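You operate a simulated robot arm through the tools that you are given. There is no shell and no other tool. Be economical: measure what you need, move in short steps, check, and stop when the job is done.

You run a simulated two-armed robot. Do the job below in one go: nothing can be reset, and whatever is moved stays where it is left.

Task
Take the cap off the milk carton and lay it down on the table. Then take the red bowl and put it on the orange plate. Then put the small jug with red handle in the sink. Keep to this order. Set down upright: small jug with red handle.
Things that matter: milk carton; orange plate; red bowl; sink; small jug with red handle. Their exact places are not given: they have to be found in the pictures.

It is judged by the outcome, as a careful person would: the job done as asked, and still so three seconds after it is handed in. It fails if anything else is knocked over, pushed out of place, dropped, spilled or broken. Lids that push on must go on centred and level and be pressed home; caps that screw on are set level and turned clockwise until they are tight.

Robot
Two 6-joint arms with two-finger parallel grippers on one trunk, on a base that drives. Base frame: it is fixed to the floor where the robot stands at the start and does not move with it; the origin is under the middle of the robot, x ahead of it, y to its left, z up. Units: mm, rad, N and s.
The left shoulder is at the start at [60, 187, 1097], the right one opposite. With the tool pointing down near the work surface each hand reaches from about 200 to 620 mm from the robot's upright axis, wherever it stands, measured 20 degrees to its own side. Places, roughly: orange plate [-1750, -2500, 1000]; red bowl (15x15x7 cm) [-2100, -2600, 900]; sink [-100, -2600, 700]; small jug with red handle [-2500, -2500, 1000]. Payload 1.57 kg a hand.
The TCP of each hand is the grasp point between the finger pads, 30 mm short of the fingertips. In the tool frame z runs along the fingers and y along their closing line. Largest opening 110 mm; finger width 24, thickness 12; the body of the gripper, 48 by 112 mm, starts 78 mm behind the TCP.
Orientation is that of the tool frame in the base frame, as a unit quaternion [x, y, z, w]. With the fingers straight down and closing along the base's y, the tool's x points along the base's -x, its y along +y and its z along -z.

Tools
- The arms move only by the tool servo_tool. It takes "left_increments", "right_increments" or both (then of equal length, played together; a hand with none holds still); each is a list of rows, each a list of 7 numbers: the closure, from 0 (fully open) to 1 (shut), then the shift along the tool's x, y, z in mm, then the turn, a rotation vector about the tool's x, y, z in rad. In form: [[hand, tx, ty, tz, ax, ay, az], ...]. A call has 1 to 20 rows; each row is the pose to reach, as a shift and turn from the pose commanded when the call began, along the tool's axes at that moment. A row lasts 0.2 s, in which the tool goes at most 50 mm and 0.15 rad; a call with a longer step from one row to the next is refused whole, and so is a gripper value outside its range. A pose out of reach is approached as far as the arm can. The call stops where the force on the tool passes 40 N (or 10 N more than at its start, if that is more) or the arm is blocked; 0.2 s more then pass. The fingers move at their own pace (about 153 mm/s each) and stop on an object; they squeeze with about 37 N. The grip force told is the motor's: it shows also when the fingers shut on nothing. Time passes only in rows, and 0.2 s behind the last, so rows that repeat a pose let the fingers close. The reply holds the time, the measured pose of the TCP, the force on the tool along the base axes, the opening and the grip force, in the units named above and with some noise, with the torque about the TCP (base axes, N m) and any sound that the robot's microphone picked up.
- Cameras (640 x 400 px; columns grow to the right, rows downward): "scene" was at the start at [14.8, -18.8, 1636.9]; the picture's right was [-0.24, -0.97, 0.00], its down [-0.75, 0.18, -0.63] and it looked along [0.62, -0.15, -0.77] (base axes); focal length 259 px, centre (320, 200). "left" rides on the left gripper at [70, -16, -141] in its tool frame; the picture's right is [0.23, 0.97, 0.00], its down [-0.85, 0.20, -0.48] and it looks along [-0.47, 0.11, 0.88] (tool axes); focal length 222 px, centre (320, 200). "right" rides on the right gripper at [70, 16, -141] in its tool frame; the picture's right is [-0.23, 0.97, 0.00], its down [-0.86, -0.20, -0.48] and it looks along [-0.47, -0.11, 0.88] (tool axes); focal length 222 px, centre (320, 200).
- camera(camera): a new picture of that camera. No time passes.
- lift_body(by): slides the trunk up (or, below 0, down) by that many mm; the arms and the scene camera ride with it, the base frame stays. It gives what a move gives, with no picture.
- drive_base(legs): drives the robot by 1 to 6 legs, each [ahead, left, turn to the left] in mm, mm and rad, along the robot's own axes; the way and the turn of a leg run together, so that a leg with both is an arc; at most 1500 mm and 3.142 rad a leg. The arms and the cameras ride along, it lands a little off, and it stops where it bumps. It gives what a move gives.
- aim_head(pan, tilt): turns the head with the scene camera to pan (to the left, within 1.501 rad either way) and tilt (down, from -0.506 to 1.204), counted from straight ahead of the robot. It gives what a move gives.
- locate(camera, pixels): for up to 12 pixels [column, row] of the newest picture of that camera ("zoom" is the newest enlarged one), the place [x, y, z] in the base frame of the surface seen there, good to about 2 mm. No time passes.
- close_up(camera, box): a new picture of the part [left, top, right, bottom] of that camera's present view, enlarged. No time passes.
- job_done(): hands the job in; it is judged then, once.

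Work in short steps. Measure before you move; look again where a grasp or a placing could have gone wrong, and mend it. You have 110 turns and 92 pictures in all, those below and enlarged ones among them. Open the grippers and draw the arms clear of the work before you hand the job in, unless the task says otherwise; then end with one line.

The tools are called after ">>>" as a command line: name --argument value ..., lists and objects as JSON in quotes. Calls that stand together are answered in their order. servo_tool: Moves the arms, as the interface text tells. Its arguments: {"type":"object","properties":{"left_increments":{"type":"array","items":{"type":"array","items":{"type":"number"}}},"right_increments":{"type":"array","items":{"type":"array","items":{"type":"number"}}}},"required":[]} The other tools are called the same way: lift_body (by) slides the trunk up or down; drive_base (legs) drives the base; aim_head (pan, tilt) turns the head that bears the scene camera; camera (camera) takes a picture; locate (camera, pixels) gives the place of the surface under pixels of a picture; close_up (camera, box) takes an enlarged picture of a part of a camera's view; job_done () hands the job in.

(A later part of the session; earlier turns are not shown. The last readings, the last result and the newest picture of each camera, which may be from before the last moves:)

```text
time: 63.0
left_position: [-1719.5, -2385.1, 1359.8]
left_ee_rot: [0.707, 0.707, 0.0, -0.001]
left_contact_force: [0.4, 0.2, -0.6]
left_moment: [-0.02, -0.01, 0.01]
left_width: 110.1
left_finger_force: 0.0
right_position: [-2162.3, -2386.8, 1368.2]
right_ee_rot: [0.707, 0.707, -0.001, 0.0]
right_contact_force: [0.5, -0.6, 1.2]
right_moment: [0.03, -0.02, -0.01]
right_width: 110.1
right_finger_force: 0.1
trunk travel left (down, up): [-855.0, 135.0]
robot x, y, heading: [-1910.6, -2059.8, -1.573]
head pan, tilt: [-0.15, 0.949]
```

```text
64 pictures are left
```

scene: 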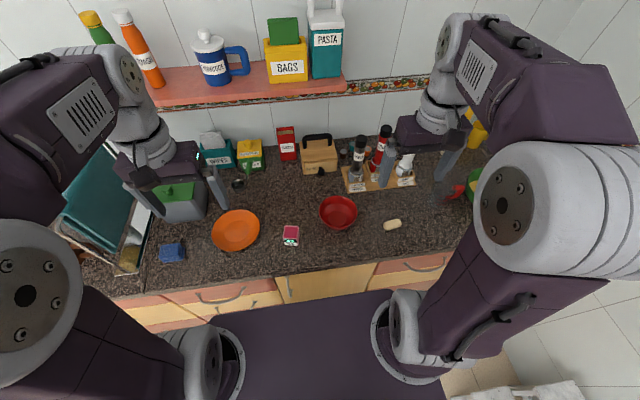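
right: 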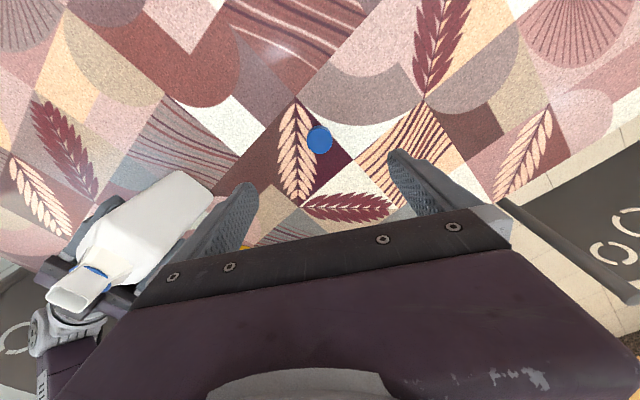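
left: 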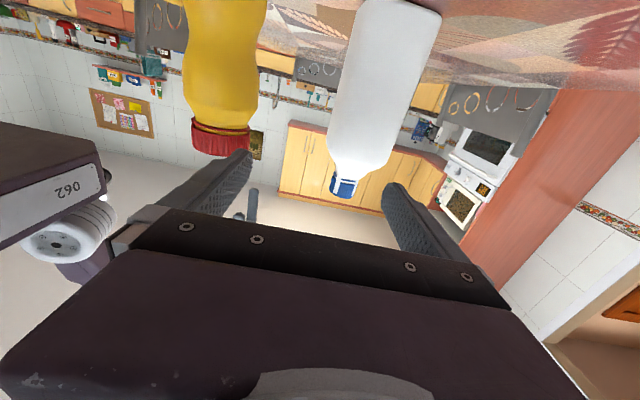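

Now the bowl is at (338,212). I plan to pinch its near rim, hand turned 90° with a slight forward tilt. I zoom for rim detail.

>>> close_up --camera "scene" --box '[260, 160, 420, 260]'

>>> locate --camera "zoom" --pixels '[[312, 182], [312, 275], [240, 205], [388, 205], [310, 145], [312, 252], [312, 263], [312, 284], [530, 255], [395, 80], [120, 290], [312, 225]]'

```text
4.00 times, centred on (340, 210) of scene
```

zoom: 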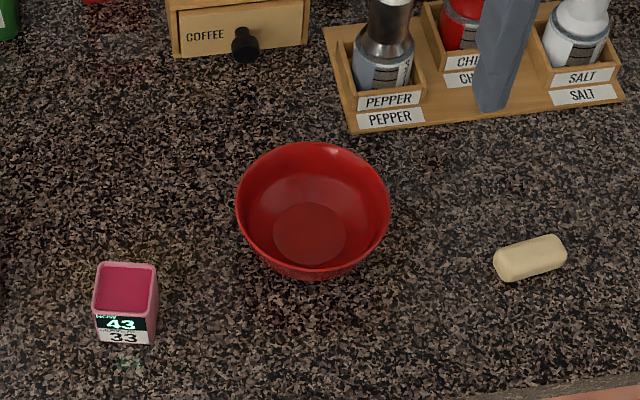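

```text
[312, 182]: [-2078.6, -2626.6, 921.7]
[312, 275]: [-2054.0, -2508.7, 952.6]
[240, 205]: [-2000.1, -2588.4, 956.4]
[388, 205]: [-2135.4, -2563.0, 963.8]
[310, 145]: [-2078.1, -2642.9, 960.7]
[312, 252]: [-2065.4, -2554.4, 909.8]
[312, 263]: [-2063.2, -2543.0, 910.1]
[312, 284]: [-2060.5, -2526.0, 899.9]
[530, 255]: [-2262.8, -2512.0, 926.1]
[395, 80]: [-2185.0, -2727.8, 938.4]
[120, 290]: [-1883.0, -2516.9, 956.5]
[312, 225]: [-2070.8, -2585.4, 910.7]
```

Rim radius 70, z≈964, wall sloping ~30°. I bring the right hand to a standoff 80 mm back from the near rim point (-2069,-2508,962), turned 90° and tilted 0.4 rad forward.

>>> servo_tool --right_increments '[[0.6, -7.5, 7.75, 27.7, 0.0261, -0.0261, -0.129], [0.6, -15, 15.5, 55.3, 0.0523, -0.0523, -0.258], [0.6, -22.5, 23.2, 83, 0.0784, -0.0784, -0.387], [0.6, -30, 31, 110.7, 0.1046, -0.1046, -0.516], [0.6, -37.5, 38.7, 138.3, 0.1307, -0.1307, -0.645], [0.6, -45, 46.5, 166, 0.1569, -0.1569, -0.774], [0.6, -52.5, 54.2, 193.7, 0.183, -0.183, -0.903], [0.6, -60, 62, 221.3, 0.2092, -0.2092, -1.032], [0.6, -67.5, 69.7, 249, 0.2353, -0.2353, -1.161], [0.6, -75, 77.5, 276.7, 0.2615, -0.2615, -1.29], [0.6, -82.5, 85.2, 304.3, 0.2876, -0.2876, -1.419], [0.6, -90, 93, 332, 0.3138, -0.3138, -1.548], [0.6, -90, 93, 332, 0.3138, -0.3138, -1.548]]'

>>> camera --camera "right"

>>> close_up --camera "scene" --box '[240, 140, 440, 265]'

```text
time: 65.8
left_position: [-1720.6, -2383.3, 1362.7]
left_ee_rot: [0.707, 0.707, -0.001, 0.0]
left_contact_force: [0.7, 0.3, -0.1]
left_moment: [-0.01, -0.02, -0.01]
left_width: 109.9
left_finger_force: 0.0
right_position: [-2058.1, -2480.6, 1041.6]
right_ee_rot: [0.0, 0.981, -0.196, -0.009]
right_contact_force: [0.0, 0.0, -0.5]
right_moment: [-0.02, 0.0, -0.02]
right_width: 43.7
right_finger_force: 0.0
right hand out of reach, approached as far as the arm can: row 10, 12, 13
trunk travel left (down, up): [-855.0, 135.0]
robot x, y, heading: [-1914.5, -2053.9, -1.571]
head pan, tilt: [-0.15, 0.949]
```

```text
62 pictures are left
```

right: 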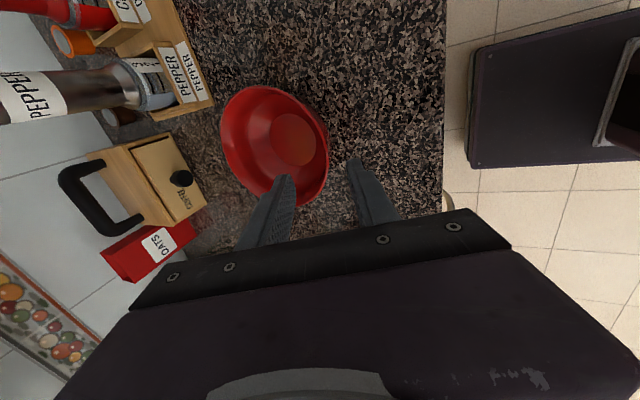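

```text
3.20 times, centred on (340, 202) of scene
```

zoom: 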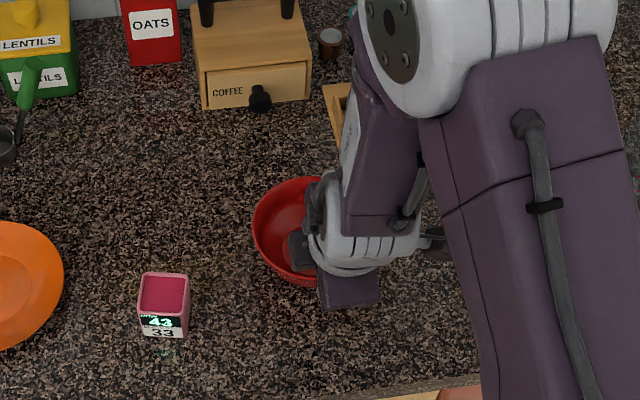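

It is a bit short at (-2058,-2481,1042), at the edge of reach there. I advance 40 mm along the tool to see whether it regains the commanded line.

>>> servo_tool --right_increments '[[0.6, 0, 0, 20, 0, 0, 0], [0.6, 0, 0, 40, 0, 0, 0], [0.6, 0, 0, 40, 0, 0, 0]]'

>>> camera --camera "right"

```text
time: 66.6
left_position: [-1720.8, -2384.0, 1359.7]
left_ee_rot: [0.707, 0.707, 0.0, 0.0]
left_contact_force: [0.8, 0.4, -0.4]
left_moment: [0.0, -0.03, -0.01]
left_width: 110.1
left_finger_force: 0.1
right_position: [-2047.3, -2502.6, 1008.1]
right_ee_rot: [0.001, 0.98, -0.198, -0.008]
right_contact_force: [1.4, 0.3, -0.2]
right_moment: [0.03, -0.02, 0.03]
right_width: 44.0
right_finger_force: 0.2
right hand out of reach, approached as far as the arm can: row 1, 2, 3
trunk travel left (down, up): [-855.0, 135.0]
robot x, y, heading: [-1914.4, -2056.3, -1.574]
head pan, tilt: [-0.15, 0.949]
```

```text
60 pictures are left
```

right: 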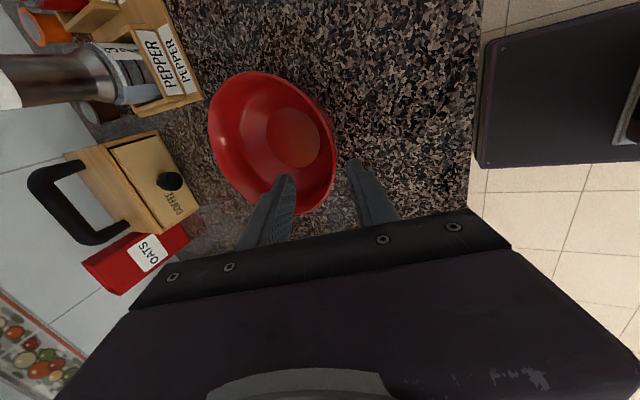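

The hand drifts towards +x: a joint limit with the target too far to the right of the arm. I back the hand off, and shift the base right 90 and back 50.

>>> servo_tool --right_increments '[[0.6, 0, 0, -40, 0, 0, 0], [0.6, 0, 0, -80, 0, 0, 0], [0.6, 0, 0, -100, 0, 0, 0]]'

>>> drive_base --legs '[[-50, -90, 0]]'

```text
time: 67.4
left_position: [-1719.0, -2384.6, 1361.3]
left_ee_rot: [0.707, 0.707, 0.0, -0.001]
left_contact_force: [0.5, 0.0, 1.0]
left_moment: [-0.01, -0.03, -0.01]
left_width: 110.2
left_finger_force: 0.1
right_position: [-2047.9, -2464.8, 1100.6]
right_ee_rot: [0.0, 0.98, -0.199, 0.0]
right_contact_force: [-0.2, -0.7, 0.1]
right_moment: [0.03, -0.02, -0.02]
right_width: 44.0
right_finger_force: 0.2
trunk travel left (down, up): [-855.0, 135.0]
robot x, y, heading: [-1912.8, -2060.0, -1.573]
head pan, tilt: [-0.15, 0.949]
```

```text
time: 68.5
left_position: [-1805.5, -2337.0, 1359.3]
left_ee_rot: [0.707, 0.708, -0.001, -0.002]
left_contact_force: [1.1, 0.6, 0.1]
left_moment: [0.01, 0.01, 0.01]
left_width: 110.1
left_finger_force: 0.1
right_position: [-2134.4, -2417.4, 1099.8]
right_ee_rot: [-0.001, 0.98, -0.197, -0.001]
right_contact_force: [-0.5, -0.5, 0.2]
right_moment: [-0.01, 0.03, 0.0]
right_width: 44.0
right_finger_force: 0.0
trunk travel left (down, up): [-855.0, 135.0]
robot x, y, heading: [-2003.0, -2002.5, -1.568]
head pan, tilt: [-0.15, 0.949]
```

The pose is exact now. I go to the standoff (-2069,-2477,1036) and check.

>>> servo_tool --right_increments '[[0.6, -22, -10, 27, 0, 0, 0], [0.6, -44, -20, 55, 0, 0, 0], [0.6, -65, -30, 82, 0, 0, 0], [0.6, -65, -30, 82, 0, 0, 0]]'

>>> camera --camera "right"

```text
time: 69.5
left_position: [-1810.5, -2333.2, 1361.9]
left_ee_rot: [0.706, 0.708, -0.001, 0.0]
left_contact_force: [-0.4, -0.4, -0.3]
left_moment: [-0.04, -0.01, 0.03]
left_width: 109.8
left_finger_force: 0.1
right_position: [-2072.2, -2472.8, 1036.4]
right_ee_rot: [-0.001, 0.98, -0.199, 0.0]
right_contact_force: [0.2, 0.3, -0.1]
right_moment: [-0.04, 0.0, -0.01]
right_width: 44.0
right_finger_force: 0.1
trunk travel left (down, up): [-855.0, 135.0]
robot x, y, heading: [-2004.2, -2005.9, -1.569]
head pan, tilt: [-0.15, 0.949]
```

```text
59 pictures are left
```

right: 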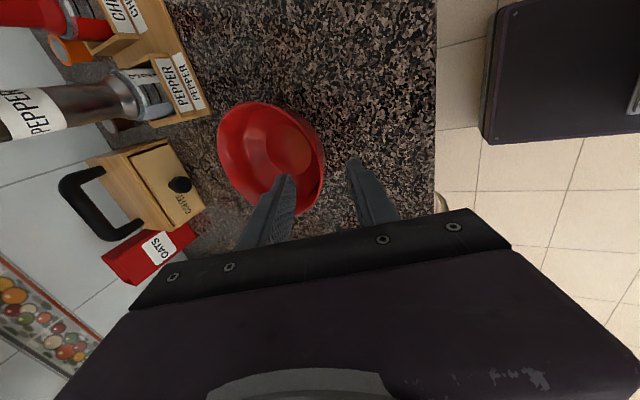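

The pose is reached, inner finger over the bowl, outer finger outside. I advance 80 mm along the tool and close on the rim.

>>> servo_tool --right_increments '[[0.6, 0, -2, 25, 0, 0, 0], [0.6, 0, -3, 50, 0, 0, 0], [0.6, 0, -3, 80, 0, 0, 0], [0.6, 0, -3, 80, 0, 0, 0]]'

>>> camera --camera "right"

```text
time: 70.5
left_position: [-1809.6, -2335.7, 1361.4]
left_ee_rot: [0.707, 0.707, 0.0, 0.0]
left_contact_force: [0.0, 0.5, -0.2]
left_moment: [0.0, 0.0, 0.03]
left_width: 109.9
left_finger_force: 0.1
right_position: [-2071.2, -2507.8, 965.0]
right_ee_rot: [-0.001, 0.98, -0.198, 0.001]
right_contact_force: [0.0, 0.9, 0.1]
right_moment: [-0.02, 0.01, 0.01]
right_width: 43.9
right_finger_force: 0.1
trunk travel left (down, up): [-855.0, 135.0]
robot x, y, heading: [-2001.1, -2005.9, -1.569]
head pan, tilt: [-0.15, 0.949]
```

```text
58 pictures are left
```

right: 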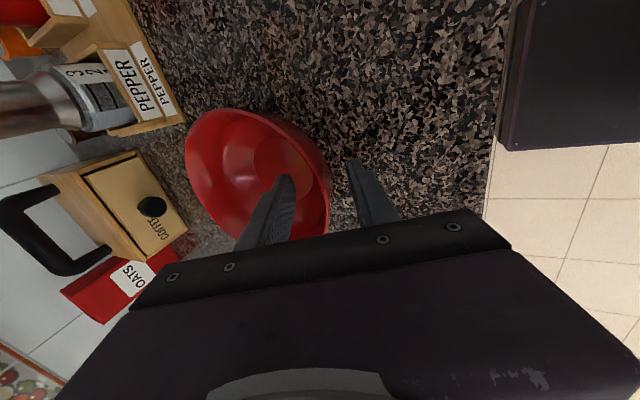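

The rim wall lies between the fingers, no contact yet. I close the gripper.

>>> servo_tool --right_increments '[[0.8, 0, 0, 0, 0, 0, 0], [1, 0, 0, 0, 0, 0, 0], [1, 0, 0, 0, 0, 0, 0], [1, 0, 0, 0, 0, 0, 0]]'

>>> close_up --camera "right" --box '[140, 60, 460, 260]'

```text
time: 71.5
left_position: [-1810.0, -2334.6, 1360.6]
left_ee_rot: [0.706, 0.708, 0.0, 0.001]
left_contact_force: [0.4, -0.3, -0.7]
left_moment: [0.01, -0.01, -0.01]
left_width: 109.9
left_finger_force: 0.0
right_position: [-2070.3, -2507.4, 964.3]
right_ee_rot: [-0.001, 0.98, -0.199, 0.0]
right_contact_force: [0.6, 0.4, -0.9]
right_moment: [0.11, -0.01, 0.01]
right_width: 3.3
right_finger_force: 24.0
trunk travel left (down, up): [-855.0, 135.0]
robot x, y, heading: [-2003.9, -2007.7, -1.564]
head pan, tilt: [-0.15, 0.949]
```

```text
2.00 times, centred on (300, 160) of right
```

zoom: 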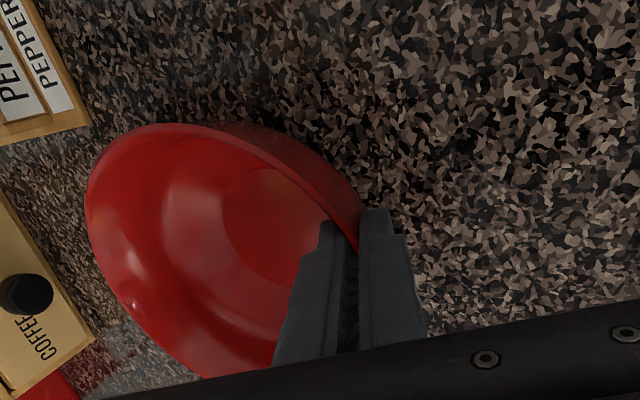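

The rim (3.3 mm) is held. I lift it straight up by 25 mm first, then to 90 mm.

>>> servo_tool --right_increments '[[1, 0, -3.9, -9.2, 0, 0, 0], [1, 0, -9.8, -23, 0, 0, 0], [1, 0, -18, -42, 0, 0, 0], [1, 0, -27, -64, 0, 0, 0], [1, 0, -35, -83, 0, 0, 0], [1, 0, -35, -83, 0, 0, 0]]'

>>> camera --camera "scene"

>>> camera --camera "right"

```text
time: 73.0
left_position: [-1809.5, -2335.4, 1361.3]
left_ee_rot: [0.707, 0.708, 0.0, 0.0]
left_contact_force: [0.5, -0.3, -0.3]
left_moment: [-0.01, 0.03, -0.02]
left_width: 109.9
left_finger_force: 0.0
right_position: [-2072.6, -2508.9, 1054.9]
right_ee_rot: [-0.001, 0.98, -0.198, 0.0]
right_contact_force: [-0.2, -0.2, -2.4]
right_moment: [0.14, 0.09, 0.02]
right_width: 3.6
right_finger_force: 24.0
trunk travel left (down, up): [-855.0, 135.0]
robot x, y, heading: [-2002.0, -2006.0, -1.574]
head pan, tilt: [-0.15, 0.949]
```

```text
56 pictures are left
```

scene: 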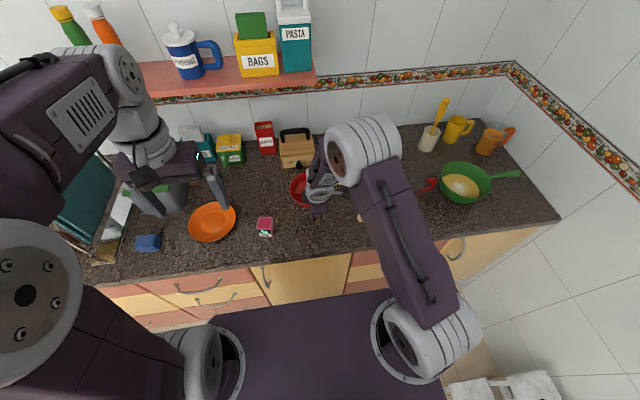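

```text
55 pictures are left
```

right: 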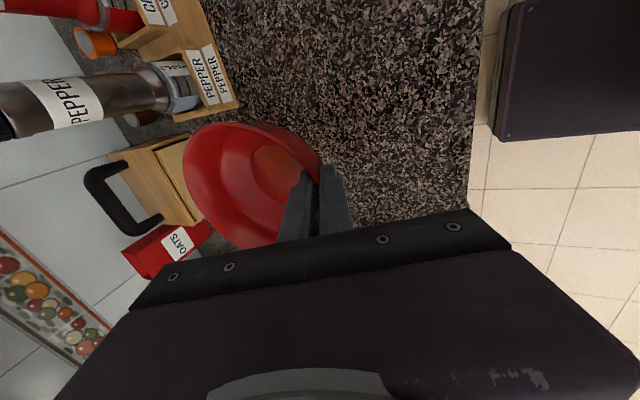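

The bowl is lifted and looks level. I check its level by locating rim points, then strafe the base left 383 mm over to the plate.

>>> locate --camera "right" --pixels '[[238, 124], [185, 170], [318, 160], [240, 247], [275, 170]]'

>>> drive_base --legs '[[0, 383, 0]]'

>>> camera --camera "right"

>>> camera --camera "scene"

```text
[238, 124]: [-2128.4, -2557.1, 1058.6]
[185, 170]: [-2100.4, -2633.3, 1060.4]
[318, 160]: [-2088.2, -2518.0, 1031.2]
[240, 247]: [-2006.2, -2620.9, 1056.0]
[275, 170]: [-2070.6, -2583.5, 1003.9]
```

```text
time: 75.4
left_position: [-1431.0, -2336.3, 1361.1]
left_ee_rot: [0.708, 0.706, 0.0, 0.001]
left_contact_force: [0.1, 0.1, -0.4]
left_moment: [-0.01, -0.01, 0.0]
left_width: 109.8
left_finger_force: 0.2
right_position: [-1691.0, -2508.3, 1055.6]
right_ee_rot: [0.0, 0.98, -0.199, 0.001]
right_contact_force: [0.3, 0.1, -2.7]
right_moment: [0.18, 0.01, 0.0]
right_width: 3.4
right_finger_force: 24.4
trunk travel left (down, up): [-855.0, 135.0]
robot x, y, heading: [-1619.7, -2004.1, -1.575]
head pan, tilt: [-0.15, 0.949]
```

```text
54 pictures are left
```

right: 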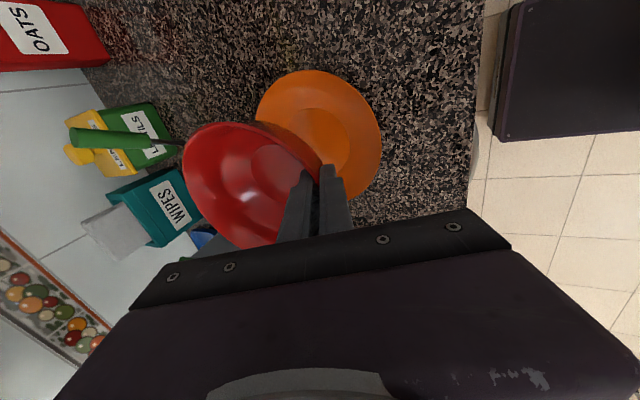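

```text
53 pictures are left
```

scene: 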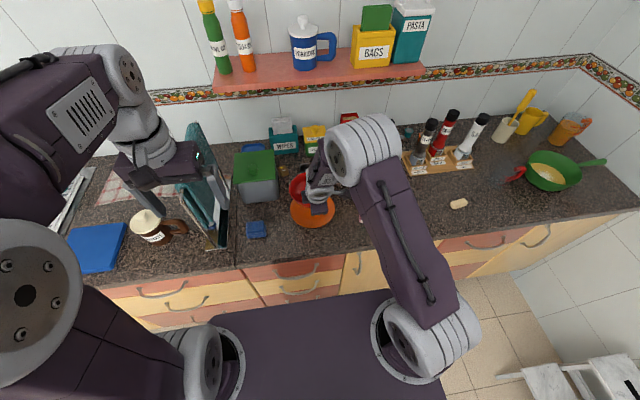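

The bowl's rim is level (1056–1060). I verify the plate's centre and the bowl's relative place from this picture.

>>> locate --camera "right" --pixels '[[262, 100], [318, 72], [376, 115], [378, 160], [356, 196], [345, 80], [187, 170], [238, 126], [240, 245], [268, 175], [210, 135], [200, 220]]'

```text
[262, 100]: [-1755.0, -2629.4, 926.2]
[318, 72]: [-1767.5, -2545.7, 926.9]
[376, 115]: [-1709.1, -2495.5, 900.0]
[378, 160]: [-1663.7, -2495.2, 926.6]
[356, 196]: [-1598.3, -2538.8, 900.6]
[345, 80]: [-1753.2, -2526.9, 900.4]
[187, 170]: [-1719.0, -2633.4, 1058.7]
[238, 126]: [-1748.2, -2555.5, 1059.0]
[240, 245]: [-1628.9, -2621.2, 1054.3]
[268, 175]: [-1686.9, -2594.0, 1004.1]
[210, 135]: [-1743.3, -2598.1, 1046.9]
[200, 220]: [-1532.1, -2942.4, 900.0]
```

Both centres agree to within ~2 mm. I lower 70 mm and then creep down in small steps until contact.

>>> servo_tool --right_increments '[[1, 0, 9.8, 23, 0, 0, 0], [1, 0, 19.5, 46, 0, 0, 0], [1, 0, 26, 61, 0, 0, 0], [1, 0, 28, 66, 0, 0, 0], [1, 0, 28.6, 67.5, 0, 0, 0], [1, 0, 28.6, 67.5, 0, 0, 0]]'

>>> close_up --camera "right" --box '[140, 40, 460, 240]'

```text
time: 76.8
left_position: [-1426.3, -2336.4, 1360.7]
left_ee_rot: [0.708, 0.706, 0.0, 0.001]
left_contact_force: [0.4, 0.6, -0.1]
left_moment: [0.05, -0.02, 0.0]
left_width: 109.7
left_finger_force: 0.0
right_position: [-1689.8, -2508.7, 981.6]
right_ee_rot: [0.001, 0.98, -0.198, -0.001]
right_contact_force: [-0.2, 0.7, -1.3]
right_moment: [0.15, 0.04, 0.02]
right_width: 3.6
right_finger_force: 24.8
trunk travel left (down, up): [-855.0, 135.0]
robot x, y, heading: [-1618.2, -2006.6, -1.575]
head pan, tilt: [-0.15, 0.949]
```

```text
2.00 times, centred on (300, 140) of right
```

zoom: 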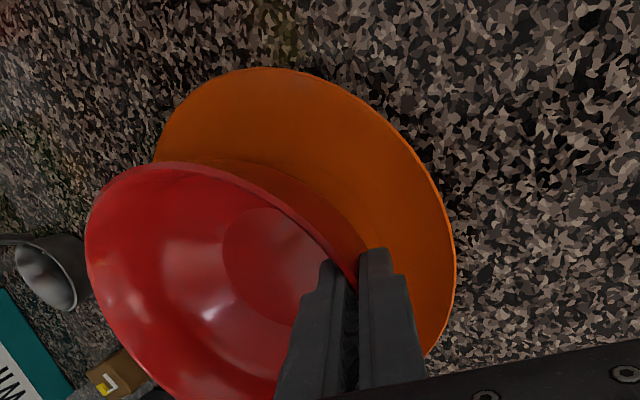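

No contact yet (z 981.6, bowl bottom ≈917). I creep down a few mm more.

>>> servo_tool --right_increments '[[1, 0, 0.6, 1.4, 0, 0, 0], [1, 0, 1.2, 2.8, 0, 0, 0], [1, 0, 1.6, 3.7, 0, 0, 0], [1, 0, 1.6, 3.7, 0, 0, 0]]'

```text
time: 77.8
left_position: [-1427.6, -2337.2, 1360.3]
left_ee_rot: [0.707, 0.707, 0.0, 0.0]
left_contact_force: [0.4, 0.5, 0.4]
left_moment: [-0.02, -0.02, 0.01]
left_width: 109.8
left_finger_force: 0.0
right_position: [-1690.4, -2508.9, 978.1]
right_ee_rot: [0.001, 0.98, -0.198, 0.0]
right_contact_force: [0.2, 0.4, -0.7]
right_moment: [-0.02, -0.04, -0.06]
right_width: 3.3
right_finger_force: 24.4
trunk travel left (down, up): [-855.0, 135.0]
robot x, y, heading: [-1618.1, -2005.5, -1.573]
head pan, tilt: [-0.15, 0.949]
```

The load has dropped to -0.7 N and the moment is gone: the bowl rests. One mm more, then I open slightly and check.

>>> servo_tool --right_increments '[[1, 0, 0.3, 0.7, 0, 0, 0], [1, 0, 0.3, 0.7, 0, 0, 0], [0.9, 0, 0.3, 0.7, 0, 0, 0], [0.8, 0, 0.3, 0.7, 0, 0, 0], [0.7, 0, 0.3, 0.7, 0, 0, 0], [0.65, 0, 0.3, 0.7, 0, 0, 0], [0.65, 0, 0.3, 0.7, 0, 0, 0], [0.65, 0, 0.3, -20, 0, 0, 0], [0.65, 0, 0.3, -60, 0, 0, 0], [0.65, 0, 0.3, -100, 0, 0, 0]]'

>>> camera --camera "right"

```text
time: 80.0
left_position: [-1428.3, -2334.7, 1361.2]
left_ee_rot: [0.708, 0.706, -0.001, 0.001]
left_contact_force: [-0.3, 1.6, -0.4]
left_moment: [-0.01, 0.01, 0.02]
left_width: 110.1
left_finger_force: 0.0
right_position: [-1688.8, -2467.5, 1072.0]
right_ee_rot: [0.001, 0.98, -0.199, -0.002]
right_contact_force: [0.8, -0.3, 0.6]
right_moment: [-0.01, 0.01, -0.02]
right_width: 38.2
right_finger_force: 0.1
trunk travel left (down, up): [-855.0, 135.0]
robot x, y, heading: [-1620.7, -2008.8, -1.574]
head pan, tilt: [-0.15, 0.949]
```

```text
51 pictures are left
```

right: 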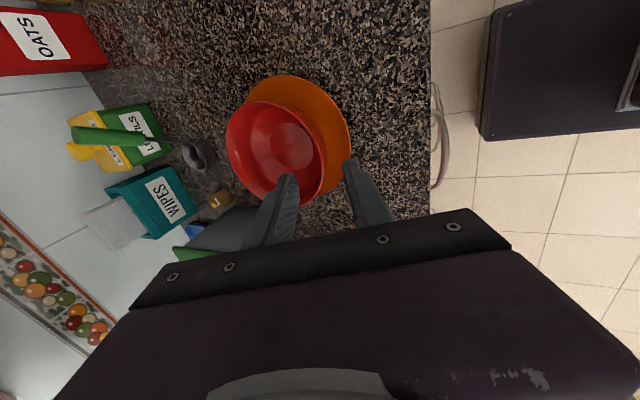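

The bowl sits on the plate. I raise the right hand and check the place of the stool at (590,380) and the jug at (514,173) in a new scene picture.

>>> servo_tool --right_increments '[[0.65, 0, -15, -34, 0, 0, 0], [0.65, 0, -30, -69, 0, 0, 0], [0.65, 0, -45, -103, 0, 0, 0], [0.65, 0, -58, -138, 0, 0, 0], [0.65, 0, -58, -138, 0, 0, 0]]'

>>> aim_head --pan -0.6 --tilt 0.75

>>> camera --camera "scene"

```text
time: 81.2
left_position: [-1427.5, -2336.1, 1361.4]
left_ee_rot: [0.708, 0.706, 0.0, 0.0]
left_contact_force: [-0.6, -0.7, -0.4]
left_moment: [-0.02, 0.03, -0.04]
left_width: 109.8
left_finger_force: 0.1
right_position: [-1689.1, -2467.6, 1222.6]
right_ee_rot: [0.0, 0.98, -0.2, 0.0]
right_contact_force: [-0.5, 0.1, 0.2]
right_moment: [-0.03, -0.03, -0.01]
right_width: 38.4
right_finger_force: 0.1
trunk travel left (down, up): [-855.0, 135.0]
robot x, y, heading: [-1622.5, -2004.7, -1.57]
head pan, tilt: [-0.15, 0.949]
```

```text
time: 82.1
left_position: [-1428.6, -2335.6, 1361.8]
left_ee_rot: [0.708, 0.706, 0.001, 0.0]
left_contact_force: [0.4, 0.4, -0.6]
left_moment: [0.01, 0.0, 0.04]
left_width: 110.0
left_finger_force: 0.0
right_position: [-1689.7, -2468.3, 1220.7]
right_ee_rot: [0.001, 0.98, -0.198, -0.001]
right_contact_force: [0.7, 0.0, 0.3]
right_moment: [-0.01, 0.01, 0.0]
right_width: 38.5
right_finger_force: 0.1
trunk travel left (down, up): [-855.0, 135.0]
robot x, y, heading: [-1619.7, -2005.8, -1.57]
head pan, tilt: [-0.6, 0.75]
```

```text
50 pictures are left
```

scene: 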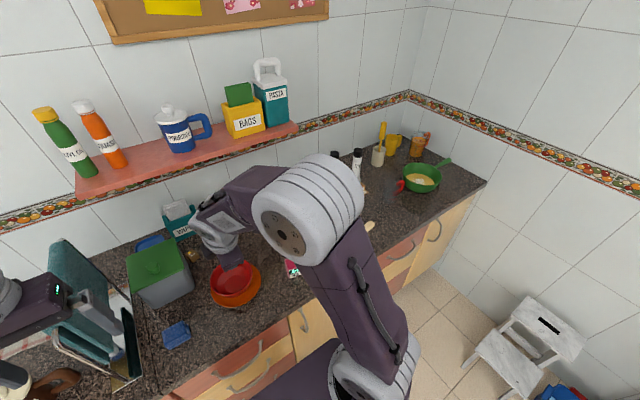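

>>> locate --camera "scene" --pixels '[[500, 360], [540, 320], [470, 365], [570, 345], [401, 185], [420, 180], [485, 183], [430, 270], [383, 130], [420, 140], [445, 162]]'

>>> close_up --camera "scene" --box '[340, 110, 500, 210]'

```text
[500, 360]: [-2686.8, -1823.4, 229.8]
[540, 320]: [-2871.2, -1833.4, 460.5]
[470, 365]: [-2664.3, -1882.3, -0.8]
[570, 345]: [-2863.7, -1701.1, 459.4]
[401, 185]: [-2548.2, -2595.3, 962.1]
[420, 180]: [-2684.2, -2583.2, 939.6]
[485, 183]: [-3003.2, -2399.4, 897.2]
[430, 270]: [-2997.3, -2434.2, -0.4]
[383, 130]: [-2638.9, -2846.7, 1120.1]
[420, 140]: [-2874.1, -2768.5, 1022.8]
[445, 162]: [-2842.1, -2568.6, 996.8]
```

```text
4.00 times, centred on (420, 160) of scene
```

zoom: 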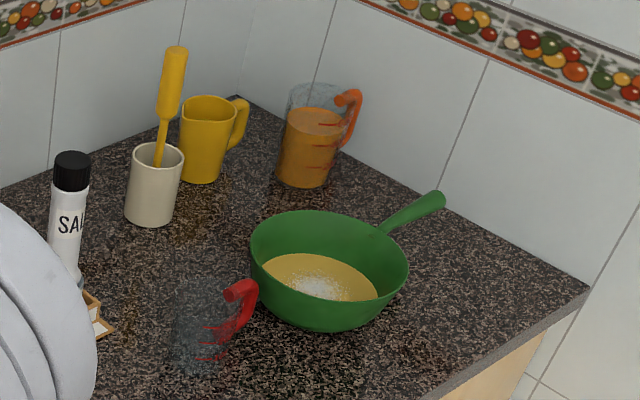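

The jug (clear, red handle at (401,185)) stands at about (-2510,-2590); the stool is at x<-2660, y>-1885. I strafe right 600 to x≈-2220 and look.

>>> drive_base --legs '[[0, -600, 0]]'

>>> aim_head --pan -0.5 --tilt 0.95

>>> camera --camera "scene"

```text
time: 85.4
left_position: [-2022.9, -2332.6, 1359.8]
left_ee_rot: [0.71, 0.704, 0.0, 0.0]
left_contact_force: [-0.1, -0.8, 0.8]
left_moment: [-0.04, 0.02, 0.01]
left_width: 110.0
left_finger_force: 0.1
right_position: [-2287.8, -2463.5, 1221.2]
right_ee_rot: [0.004, 0.98, -0.199, -0.001]
right_contact_force: [0.5, 0.7, 0.0]
right_moment: [0.0, 0.02, 0.02]
right_width: 38.9
right_finger_force: 0.0
trunk travel left (down, up): [-855.0, 135.0]
robot x, y, heading: [-2212.3, -2005.7, -1.581]
head pan, tilt: [-0.6, 0.75]
```

```text
time: 86.2
left_position: [-2026.8, -2333.2, 1361.2]
left_ee_rot: [0.71, 0.704, 0.001, 0.0]
left_contact_force: [0.1, -1.0, 0.1]
left_moment: [-0.02, 0.0, -0.03]
left_width: 109.9
left_finger_force: 0.1
right_position: [-2287.7, -2463.4, 1222.3]
right_ee_rot: [0.005, 0.98, -0.198, -0.001]
right_contact_force: [-0.4, -0.5, -0.1]
right_moment: [-0.01, 0.01, 0.0]
right_width: 38.5
right_finger_force: 0.0
trunk travel left (down, up): [-855.0, 135.0]
robot x, y, heading: [-2216.9, -2003.0, -1.583]
head pan, tilt: [-0.499, 0.949]
```

```text
48 pictures are left
```

scene: 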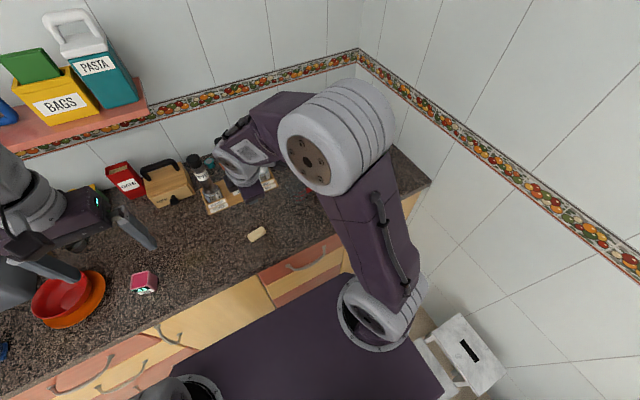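

The right arm hides the jug. I turn the right hand back to pointing straight down and move it over to about (-2480,-2463,1280) to look with its own camera.

>>> servo_tool --right_increments '[[0, 16, -2, -5, -0.0261, 0.0261, 0.129], [0, 32, -4, -9, -0.0523, 0.0523, 0.258], [0, 48, -6, -14, -0.0784, 0.0784, 0.387], [0, 64, -8, -18, -0.1046, 0.1046, 0.516], [0, 80, -10, -23, -0.1307, 0.1307, 0.645], [0, 96, -12, -28, -0.1569, 0.1569, 0.774], [0, 112, -14, -32, -0.183, 0.183, 0.903], [0, 128, -16, -37, -0.2092, 0.2092, 1.032], [0, 144, -18, -41, -0.2353, 0.2353, 1.161], [0, 160, -20, -46, -0.2615, 0.2615, 1.29], [0, 176, -22, -50, -0.2876, 0.2876, 1.419], [0, 190, -23, -55, -0.3138, 0.3138, 1.548], [0, 190, -23, -55, -0.3138, 0.3138, 1.548]]'

>>> camera --camera "right"

>>> camera --camera "scene"

```text
time: 89.0
left_position: [-2024.8, -2333.7, 1360.3]
left_ee_rot: [0.711, 0.704, 0.0, 0.0]
left_contact_force: [-0.4, 0.2, -0.4]
left_moment: [0.02, 0.0, 0.0]
left_width: 109.9
left_finger_force: 0.1
right_position: [-2478.5, -2462.0, 1280.1]
right_ee_rot: [0.711, 0.703, 0.0, 0.0]
right_contact_force: [-0.5, 0.2, -0.6]
right_moment: [0.01, -0.01, 0.0]
right_width: 110.1
right_finger_force: 0.1
trunk travel left (down, up): [-855.0, 135.0]
robot x, y, heading: [-2215.9, -2000.9, -1.58]
head pan, tilt: [-0.499, 0.949]
```

```text
47 pictures are left
```

right: 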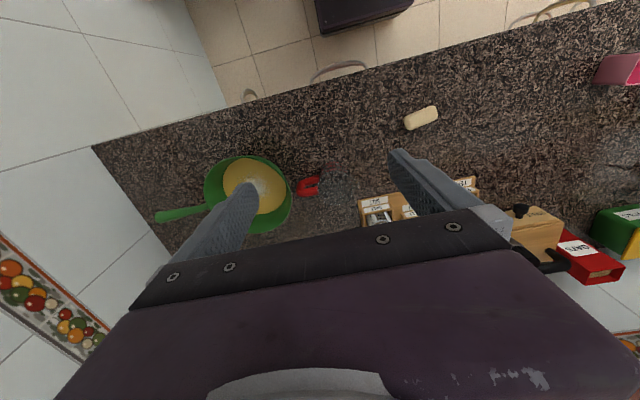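

```text
46 pictures are left
```

scene: 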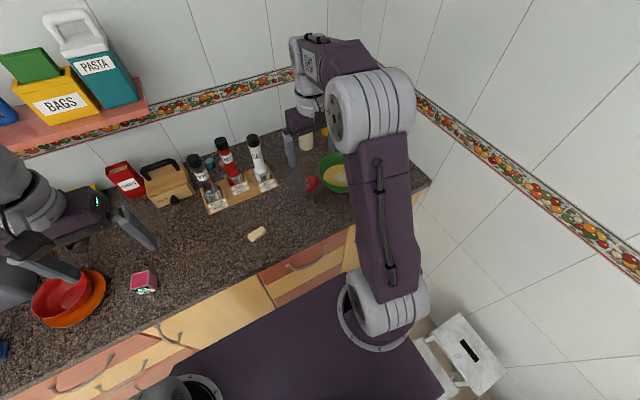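

The jug shows at (325,185) in the right picture and (300,185) in the scene. I enlarge both.

>>> close_up --camera "right" --box '[260, 135, 388, 215]'

>>> locate --camera "zoom" --pixels '[[240, 240], [280, 255], [200, 270], [300, 200], [330, 150], [370, 160], [420, 220], [430, 280], [340, 260], [380, 320], [310, 310], [360, 220]]'

>>> close_up --camera "scene" --box '[240, 150, 368, 230]'

```text
5.00 times, centred on (324, 175) of right
```

zoom: 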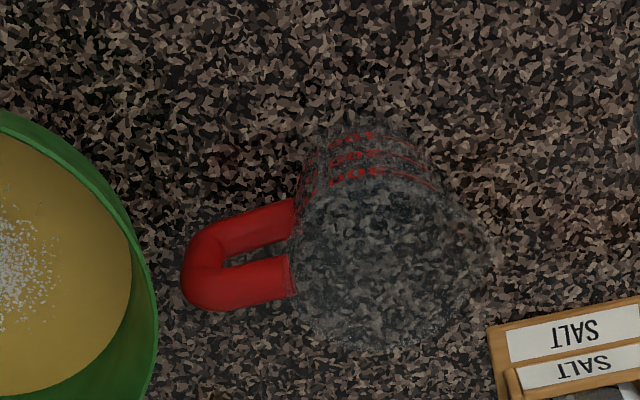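

```text
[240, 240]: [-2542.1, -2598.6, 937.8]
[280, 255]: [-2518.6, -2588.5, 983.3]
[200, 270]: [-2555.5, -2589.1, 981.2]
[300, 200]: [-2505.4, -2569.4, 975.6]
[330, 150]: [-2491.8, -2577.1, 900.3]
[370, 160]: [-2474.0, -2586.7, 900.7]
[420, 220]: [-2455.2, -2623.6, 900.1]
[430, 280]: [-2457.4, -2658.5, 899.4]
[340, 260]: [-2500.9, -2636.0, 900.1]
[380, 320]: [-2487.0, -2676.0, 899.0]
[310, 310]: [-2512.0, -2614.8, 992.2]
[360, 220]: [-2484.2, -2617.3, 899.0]
```

```text
5.00 times, centred on (304, 190) of scene
```

zoom: 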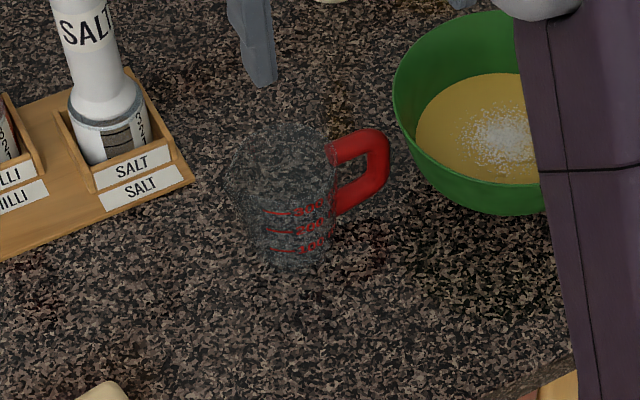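

I locate more points: the handle and the jug's rim and printed marks, in this scene enlargement.

>>> locate --camera "zoom" --pixels '[[340, 150], [375, 140], [380, 175], [345, 205], [312, 211], [312, 230], [312, 248], [270, 212], [272, 232], [236, 160], [330, 165], [285, 125]]'

>>> locate --camera "right" --pixels '[[316, 191], [310, 193], [305, 195], [300, 194], [298, 189], [316, 178], [330, 163], [340, 163], [326, 167], [345, 170], [336, 170]]'

```text
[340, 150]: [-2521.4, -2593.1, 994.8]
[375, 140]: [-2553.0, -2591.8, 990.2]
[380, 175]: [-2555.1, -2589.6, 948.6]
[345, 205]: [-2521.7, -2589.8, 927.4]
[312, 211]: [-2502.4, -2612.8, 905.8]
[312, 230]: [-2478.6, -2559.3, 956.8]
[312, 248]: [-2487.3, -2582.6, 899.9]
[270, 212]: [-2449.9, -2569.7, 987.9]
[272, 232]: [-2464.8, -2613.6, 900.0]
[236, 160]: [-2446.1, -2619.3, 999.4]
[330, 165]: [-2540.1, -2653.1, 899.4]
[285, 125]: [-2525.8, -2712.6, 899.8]
```

```text
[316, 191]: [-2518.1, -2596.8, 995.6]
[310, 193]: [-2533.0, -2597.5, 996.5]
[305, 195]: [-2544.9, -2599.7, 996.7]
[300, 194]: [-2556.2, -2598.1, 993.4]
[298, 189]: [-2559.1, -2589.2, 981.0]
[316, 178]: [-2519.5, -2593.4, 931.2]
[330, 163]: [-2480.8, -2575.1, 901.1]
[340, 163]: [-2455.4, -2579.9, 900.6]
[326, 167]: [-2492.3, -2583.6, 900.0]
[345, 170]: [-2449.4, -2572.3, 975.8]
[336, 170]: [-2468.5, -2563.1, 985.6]
```

The jug centre is about (-2478,-2595), top radius ~38, rim z≈1000, handle towards -x. I check the gap between my base and the stool, and the salt bottle, before strafing right.

>>> locate --camera "scene" --pixels '[[436, 385], [420, 365], [425, 345], [445, 375], [255, 142], [262, 178], [270, 185]]'

```text
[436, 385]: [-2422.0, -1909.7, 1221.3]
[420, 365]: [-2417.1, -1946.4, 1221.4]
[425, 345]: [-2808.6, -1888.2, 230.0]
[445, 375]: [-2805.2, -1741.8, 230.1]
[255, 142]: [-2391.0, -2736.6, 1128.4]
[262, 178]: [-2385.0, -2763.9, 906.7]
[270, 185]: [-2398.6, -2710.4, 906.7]
```

Trunk half-width ~205, stool from x≈-2664: enough room for a small shift. Salt stands at (-2391,-2737), clear of the planned oblique grip. I drive 65 ahead and 80 right.

>>> drive_base --legs '[[65, -80, 0.01]]'

>>> camera --camera "right"

```text
time: 90.1
left_position: [-2098.3, -2393.1, 1360.7]
left_ee_rot: [0.708, 0.707, -0.001, 0.0]
left_contact_force: [-0.1, 0.2, 1.1]
left_moment: [0.01, 0.03, 0.01]
left_width: 109.9
left_finger_force: 0.1
right_position: [-2550.3, -2525.7, 1283.1]
right_ee_rot: [0.707, 0.707, -0.001, -0.001]
right_contact_force: [-0.1, -0.2, 0.2]
right_moment: [-0.03, 0.04, 0.01]
right_width: 109.7
right_finger_force: 0.0
trunk travel left (down, up): [-855.0, 135.0]
robot x, y, heading: [-2295.8, -2065.0, -1.571]
head pan, tilt: [-0.499, 0.949]
```

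```text
43 pictures are left
```

right: 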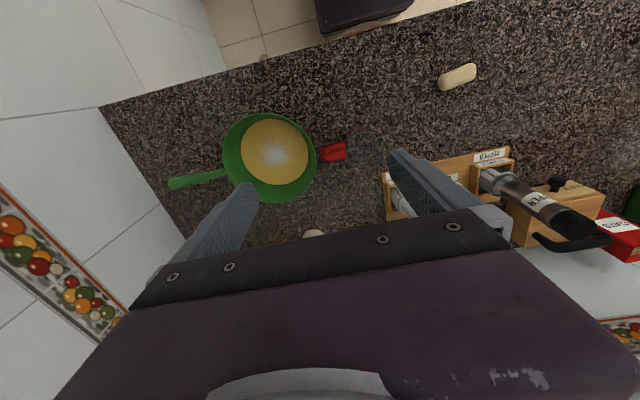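

I move the right hand to above the jug (-2478,-2595,1120), turned -0.9 rad so the fingers straddle clear of handle and spout.

>>> servo_tool --right_increments '[[0, -9, 9, 20, 0, 0, -0.12], [0, -18, 18, 40, 0, 0, -0.24], [0, -27, 27, 60, 0, 0, -0.36], [0, -36, 36, 80, 0, 0, -0.48], [0, -45, 45, 100, 0, 0, -0.6], [0, -54, 54, 120, 0, 0, -0.72], [0, -62, 63, 142, 0, 0, -0.82], [0, -69, 72, 163, 0, 0, -0.9], [0, -69, 72, 163, 0, 0, -0.9]]'

>>> camera --camera "right"

>>> close_up --camera "scene" --box '[220, 100, 420, 225]'

```text
time: 92.1
left_position: [-2102.8, -2395.5, 1360.5]
left_ee_rot: [0.707, 0.707, 0.0, 0.0]
left_contact_force: [-0.9, 0.3, 0.9]
left_moment: [0.03, 0.03, 0.0]
left_width: 109.9
left_finger_force: 0.0
right_position: [-2481.4, -2596.5, 1117.6]
right_ee_rot: [0.328, 0.945, 0.0, 0.0]
right_contact_force: [0.1, -0.6, -0.3]
right_moment: [0.02, 0.02, 0.0]
right_width: 110.2
right_finger_force: 0.0
trunk travel left (down, up): [-855.0, 135.0]
robot x, y, heading: [-2295.0, -2067.4, -1.572]
head pan, tilt: [-0.499, 0.949]
```

```text
42 pictures are left
```

right: 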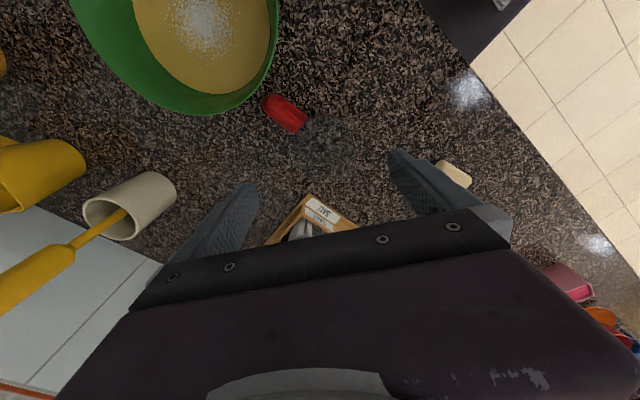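

```text
3.20 times, centred on (320, 162) of scene
```

zoom: 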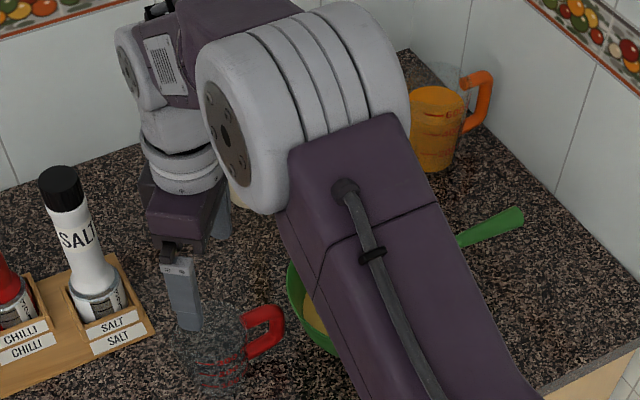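

In the right picture the jug lies at about (325,140) behind its handle (285,112). I zoom to refine the centre.

>>> close_up --camera "right" --box '[248, 80, 408, 180]'

>>> locate --camera "zoom" --pixels '[[100, 80], [150, 130], [215, 175], [225, 200], [250, 280], [330, 290], [400, 260], [430, 200], [400, 130], [330, 110], [240, 150], [320, 200]]'

```text
4.00 times, centred on (328, 130) of right
```

zoom: 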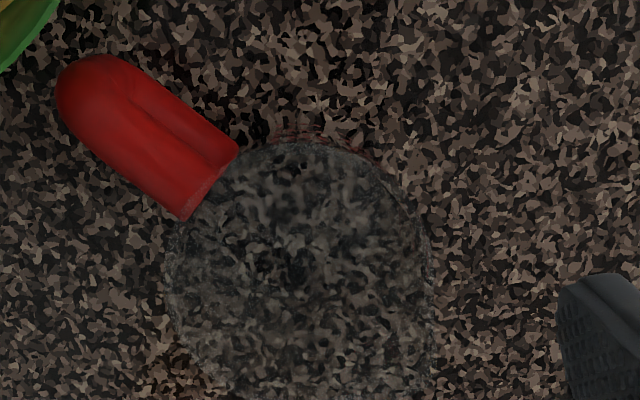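

```text
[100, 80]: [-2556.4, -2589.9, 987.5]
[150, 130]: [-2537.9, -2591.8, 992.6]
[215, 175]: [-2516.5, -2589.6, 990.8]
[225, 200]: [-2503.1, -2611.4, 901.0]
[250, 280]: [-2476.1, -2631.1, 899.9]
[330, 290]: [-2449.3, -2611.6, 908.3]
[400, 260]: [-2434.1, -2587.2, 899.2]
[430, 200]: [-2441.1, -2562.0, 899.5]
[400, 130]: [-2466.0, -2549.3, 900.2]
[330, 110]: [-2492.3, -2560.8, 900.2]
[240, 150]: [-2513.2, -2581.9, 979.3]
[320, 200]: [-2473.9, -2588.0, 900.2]
```

The rim circle gives centre (-2479,-2595), radius 38.7, agreeing with the TCP within ~2 mm. I lower to TCP z≈973 and close.

>>> servo_tool --right_increments '[[0, 0, 2, 40, 0, 0, 0], [0, 0, 2, 80, 0, 0, 0], [0, 0, 2, 115, 0, 0, 0], [0, 0, 2, 144, 0, 0, 0], [0, 0, 2, 144, 0, 0, 0], [0.25, 0, 2, 144, 0, 0, 0], [0.4, 0, 2, 144, 0, 0, 0], [0.6, 0, 2, 144, 0, 0, 0], [0.6, 0, 2, 144, 0, 0, 0]]'

>>> camera --camera "right"

```text
time: 94.1
left_position: [-2102.3, -2396.6, 1361.0]
left_ee_rot: [0.707, 0.707, 0.0, 0.0]
left_contact_force: [0.0, 0.5, -1.4]
left_moment: [-0.01, 0.0, 0.03]
left_width: 110.0
left_finger_force: 0.0
right_position: [-2483.5, -2596.5, 973.6]
right_ee_rot: [0.329, 0.944, 0.0, 0.0]
right_contact_force: [0.2, 0.8, -0.1]
right_moment: [0.08, -0.03, -0.01]
right_width: 81.5
right_finger_force: 37.2
trunk travel left (down, up): [-855.0, 135.0]
robot x, y, heading: [-2295.1, -2068.3, -1.572]
head pan, tilt: [-0.499, 0.949]
```

```text
39 pictures are left
```

right: 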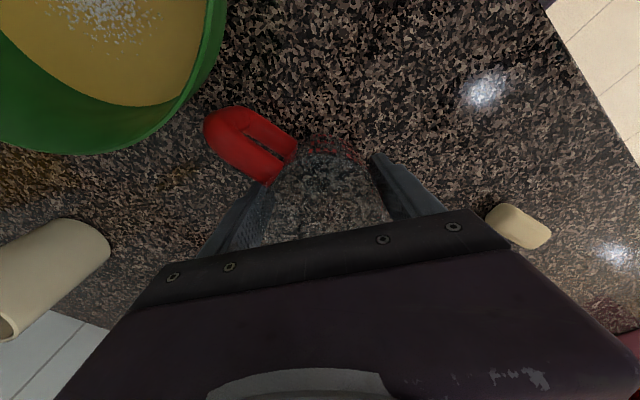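

Gripped at 81.5 mm with 37 N. I lift a little and check that the jug comes up straight.

>>> servo_tool --right_increments '[[0.7, 0, 0, 0, 0, 0, 0], [0.7, 0, 0, -8, 0, 0, 0], [0.7, 0, 0, -20, 0, 0, 0], [0.7, 0, 0, -35, 0, 0, 0], [0.7, 0, 0, -35, 0, 0, 0]]'

>>> camera --camera "right"

>>> close_up --camera "scene" --box '[220, 120, 380, 220]'

```text
time: 95.3
left_position: [-2103.4, -2397.2, 1361.4]
left_ee_rot: [0.707, 0.707, 0.0, 0.0]
left_contact_force: [-0.4, 0.8, -0.2]
left_moment: [0.0, 0.0, 0.0]
left_width: 110.3
left_finger_force: 0.1
right_position: [-2483.1, -2595.4, 1008.0]
right_ee_rot: [0.329, 0.944, 0.001, 0.0]
right_contact_force: [0.4, -0.1, -2.0]
right_moment: [-0.02, -0.04, 0.02]
right_width: 81.9
right_finger_force: 36.5
trunk travel left (down, up): [-855.0, 135.0]
robot x, y, heading: [-2295.0, -2065.0, -1.573]
head pan, tilt: [-0.499, 0.949]
```

```text
38 pictures are left
```

right: 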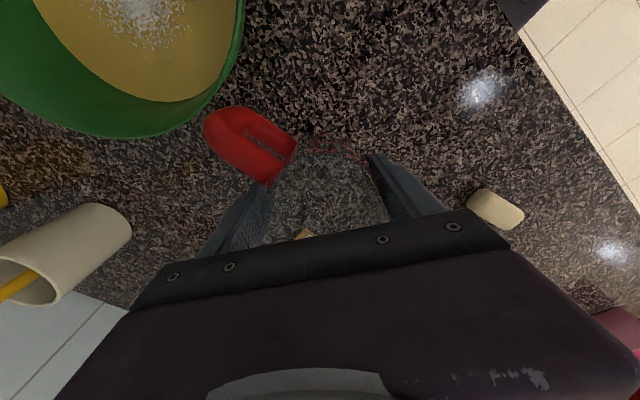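

```text
4.00 times, centred on (300, 170) of scene
```

zoom: 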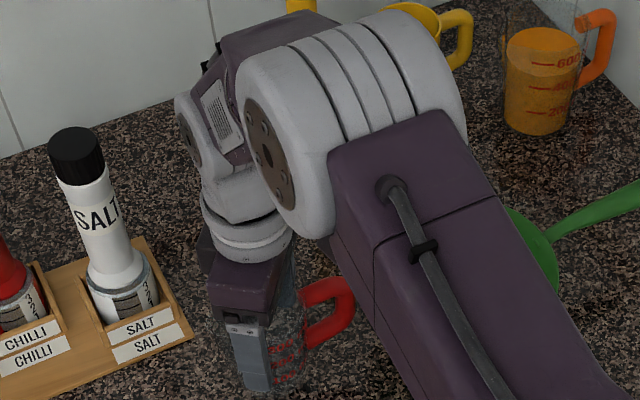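

The jug is lifted cleanly (2 N). I raise it further and draw it in, then back off and strafe left towards the sink.

>>> servo_tool --right_increments '[[0.7, 0, 0, -40, 0, 0, 0], [0.7, 0, 0, -80, 0, 0, 0], [0.7, 8, 25, -110, 0, 0, 0], [0.7, 18, 57, -140, 0, 0, 0], [0.7, 28, 90, -140, 0, 0, 0], [0.7, 38, 125, -140, 0, 0, 0], [0.7, 49, 158, -140, 0, 0, 0], [0.7, 49, 158, -140, 0, 0, 0]]'

>>> drive_base --legs '[[-200, 0, 0], [0, 1300, 0]]'

>>> aim_head --pan 0.6 --tilt 0.7

>>> camera --camera "scene"

```text
time: 97.1
left_position: [-2102.1, -2397.7, 1361.4]
left_ee_rot: [0.708, 0.707, 0.0, 0.0]
left_contact_force: [0.4, -0.3, -0.1]
left_moment: [0.02, 0.01, 0.01]
left_width: 110.1
left_finger_force: 0.0
right_position: [-2421.7, -2442.1, 1147.5]
right_ee_rot: [0.329, 0.944, 0.0, 0.0]
right_contact_force: [-0.5, 0.1, -2.6]
right_moment: [0.01, -0.02, 0.01]
right_width: 81.8
right_finger_force: 37.6
trunk travel left (down, up): [-855.0, 135.0]
robot x, y, heading: [-2295.3, -2065.6, -1.569]
head pan, tilt: [-0.499, 0.949]
```

```text
time: 104.8
left_position: [-826.3, -2213.4, 1361.9]
left_ee_rot: [0.713, 0.701, 0.0, 0.0]
left_contact_force: [-0.5, -1.0, -0.4]
left_moment: [0.0, -0.03, 0.01]
left_width: 110.2
left_finger_force: 0.1
right_position: [-1145.6, -2252.8, 1146.0]
right_ee_rot: [0.337, 0.941, 0.0, 0.001]
right_contact_force: [0.5, 0.0, -2.4]
right_moment: [0.0, -0.06, 0.0]
right_width: 81.5
right_finger_force: 36.8
trunk travel left (down, up): [-855.0, 135.0]
robot x, y, heading: [-1010.4, -1880.5, -1.585]
head pan, tilt: [-0.499, 0.949]
```

```text
time: 106.1
left_position: [-825.1, -2214.7, 1361.2]
left_ee_rot: [0.714, 0.701, 0.0, -0.001]
left_contact_force: [0.7, 0.5, -0.2]
left_moment: [-0.01, 0.01, 0.03]
left_width: 109.8
left_finger_force: 0.0
right_position: [-1145.4, -2252.3, 1146.9]
right_ee_rot: [0.337, 0.942, 0.0, 0.0]
right_contact_force: [0.0, -0.1, -2.1]
right_moment: [-0.01, -0.04, -0.01]
right_width: 81.5
right_finger_force: 37.2
trunk travel left (down, up): [-855.0, 135.0]
robot x, y, heading: [-1013.6, -1880.1, -1.59]
head pan, tilt: [0.6, 0.7]
```

```text
36 pictures are left
```

scene: 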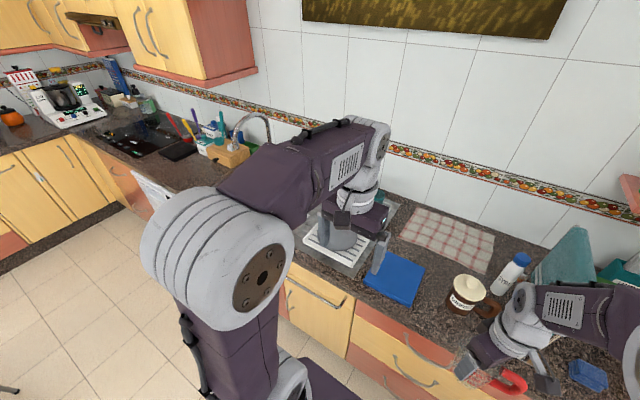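

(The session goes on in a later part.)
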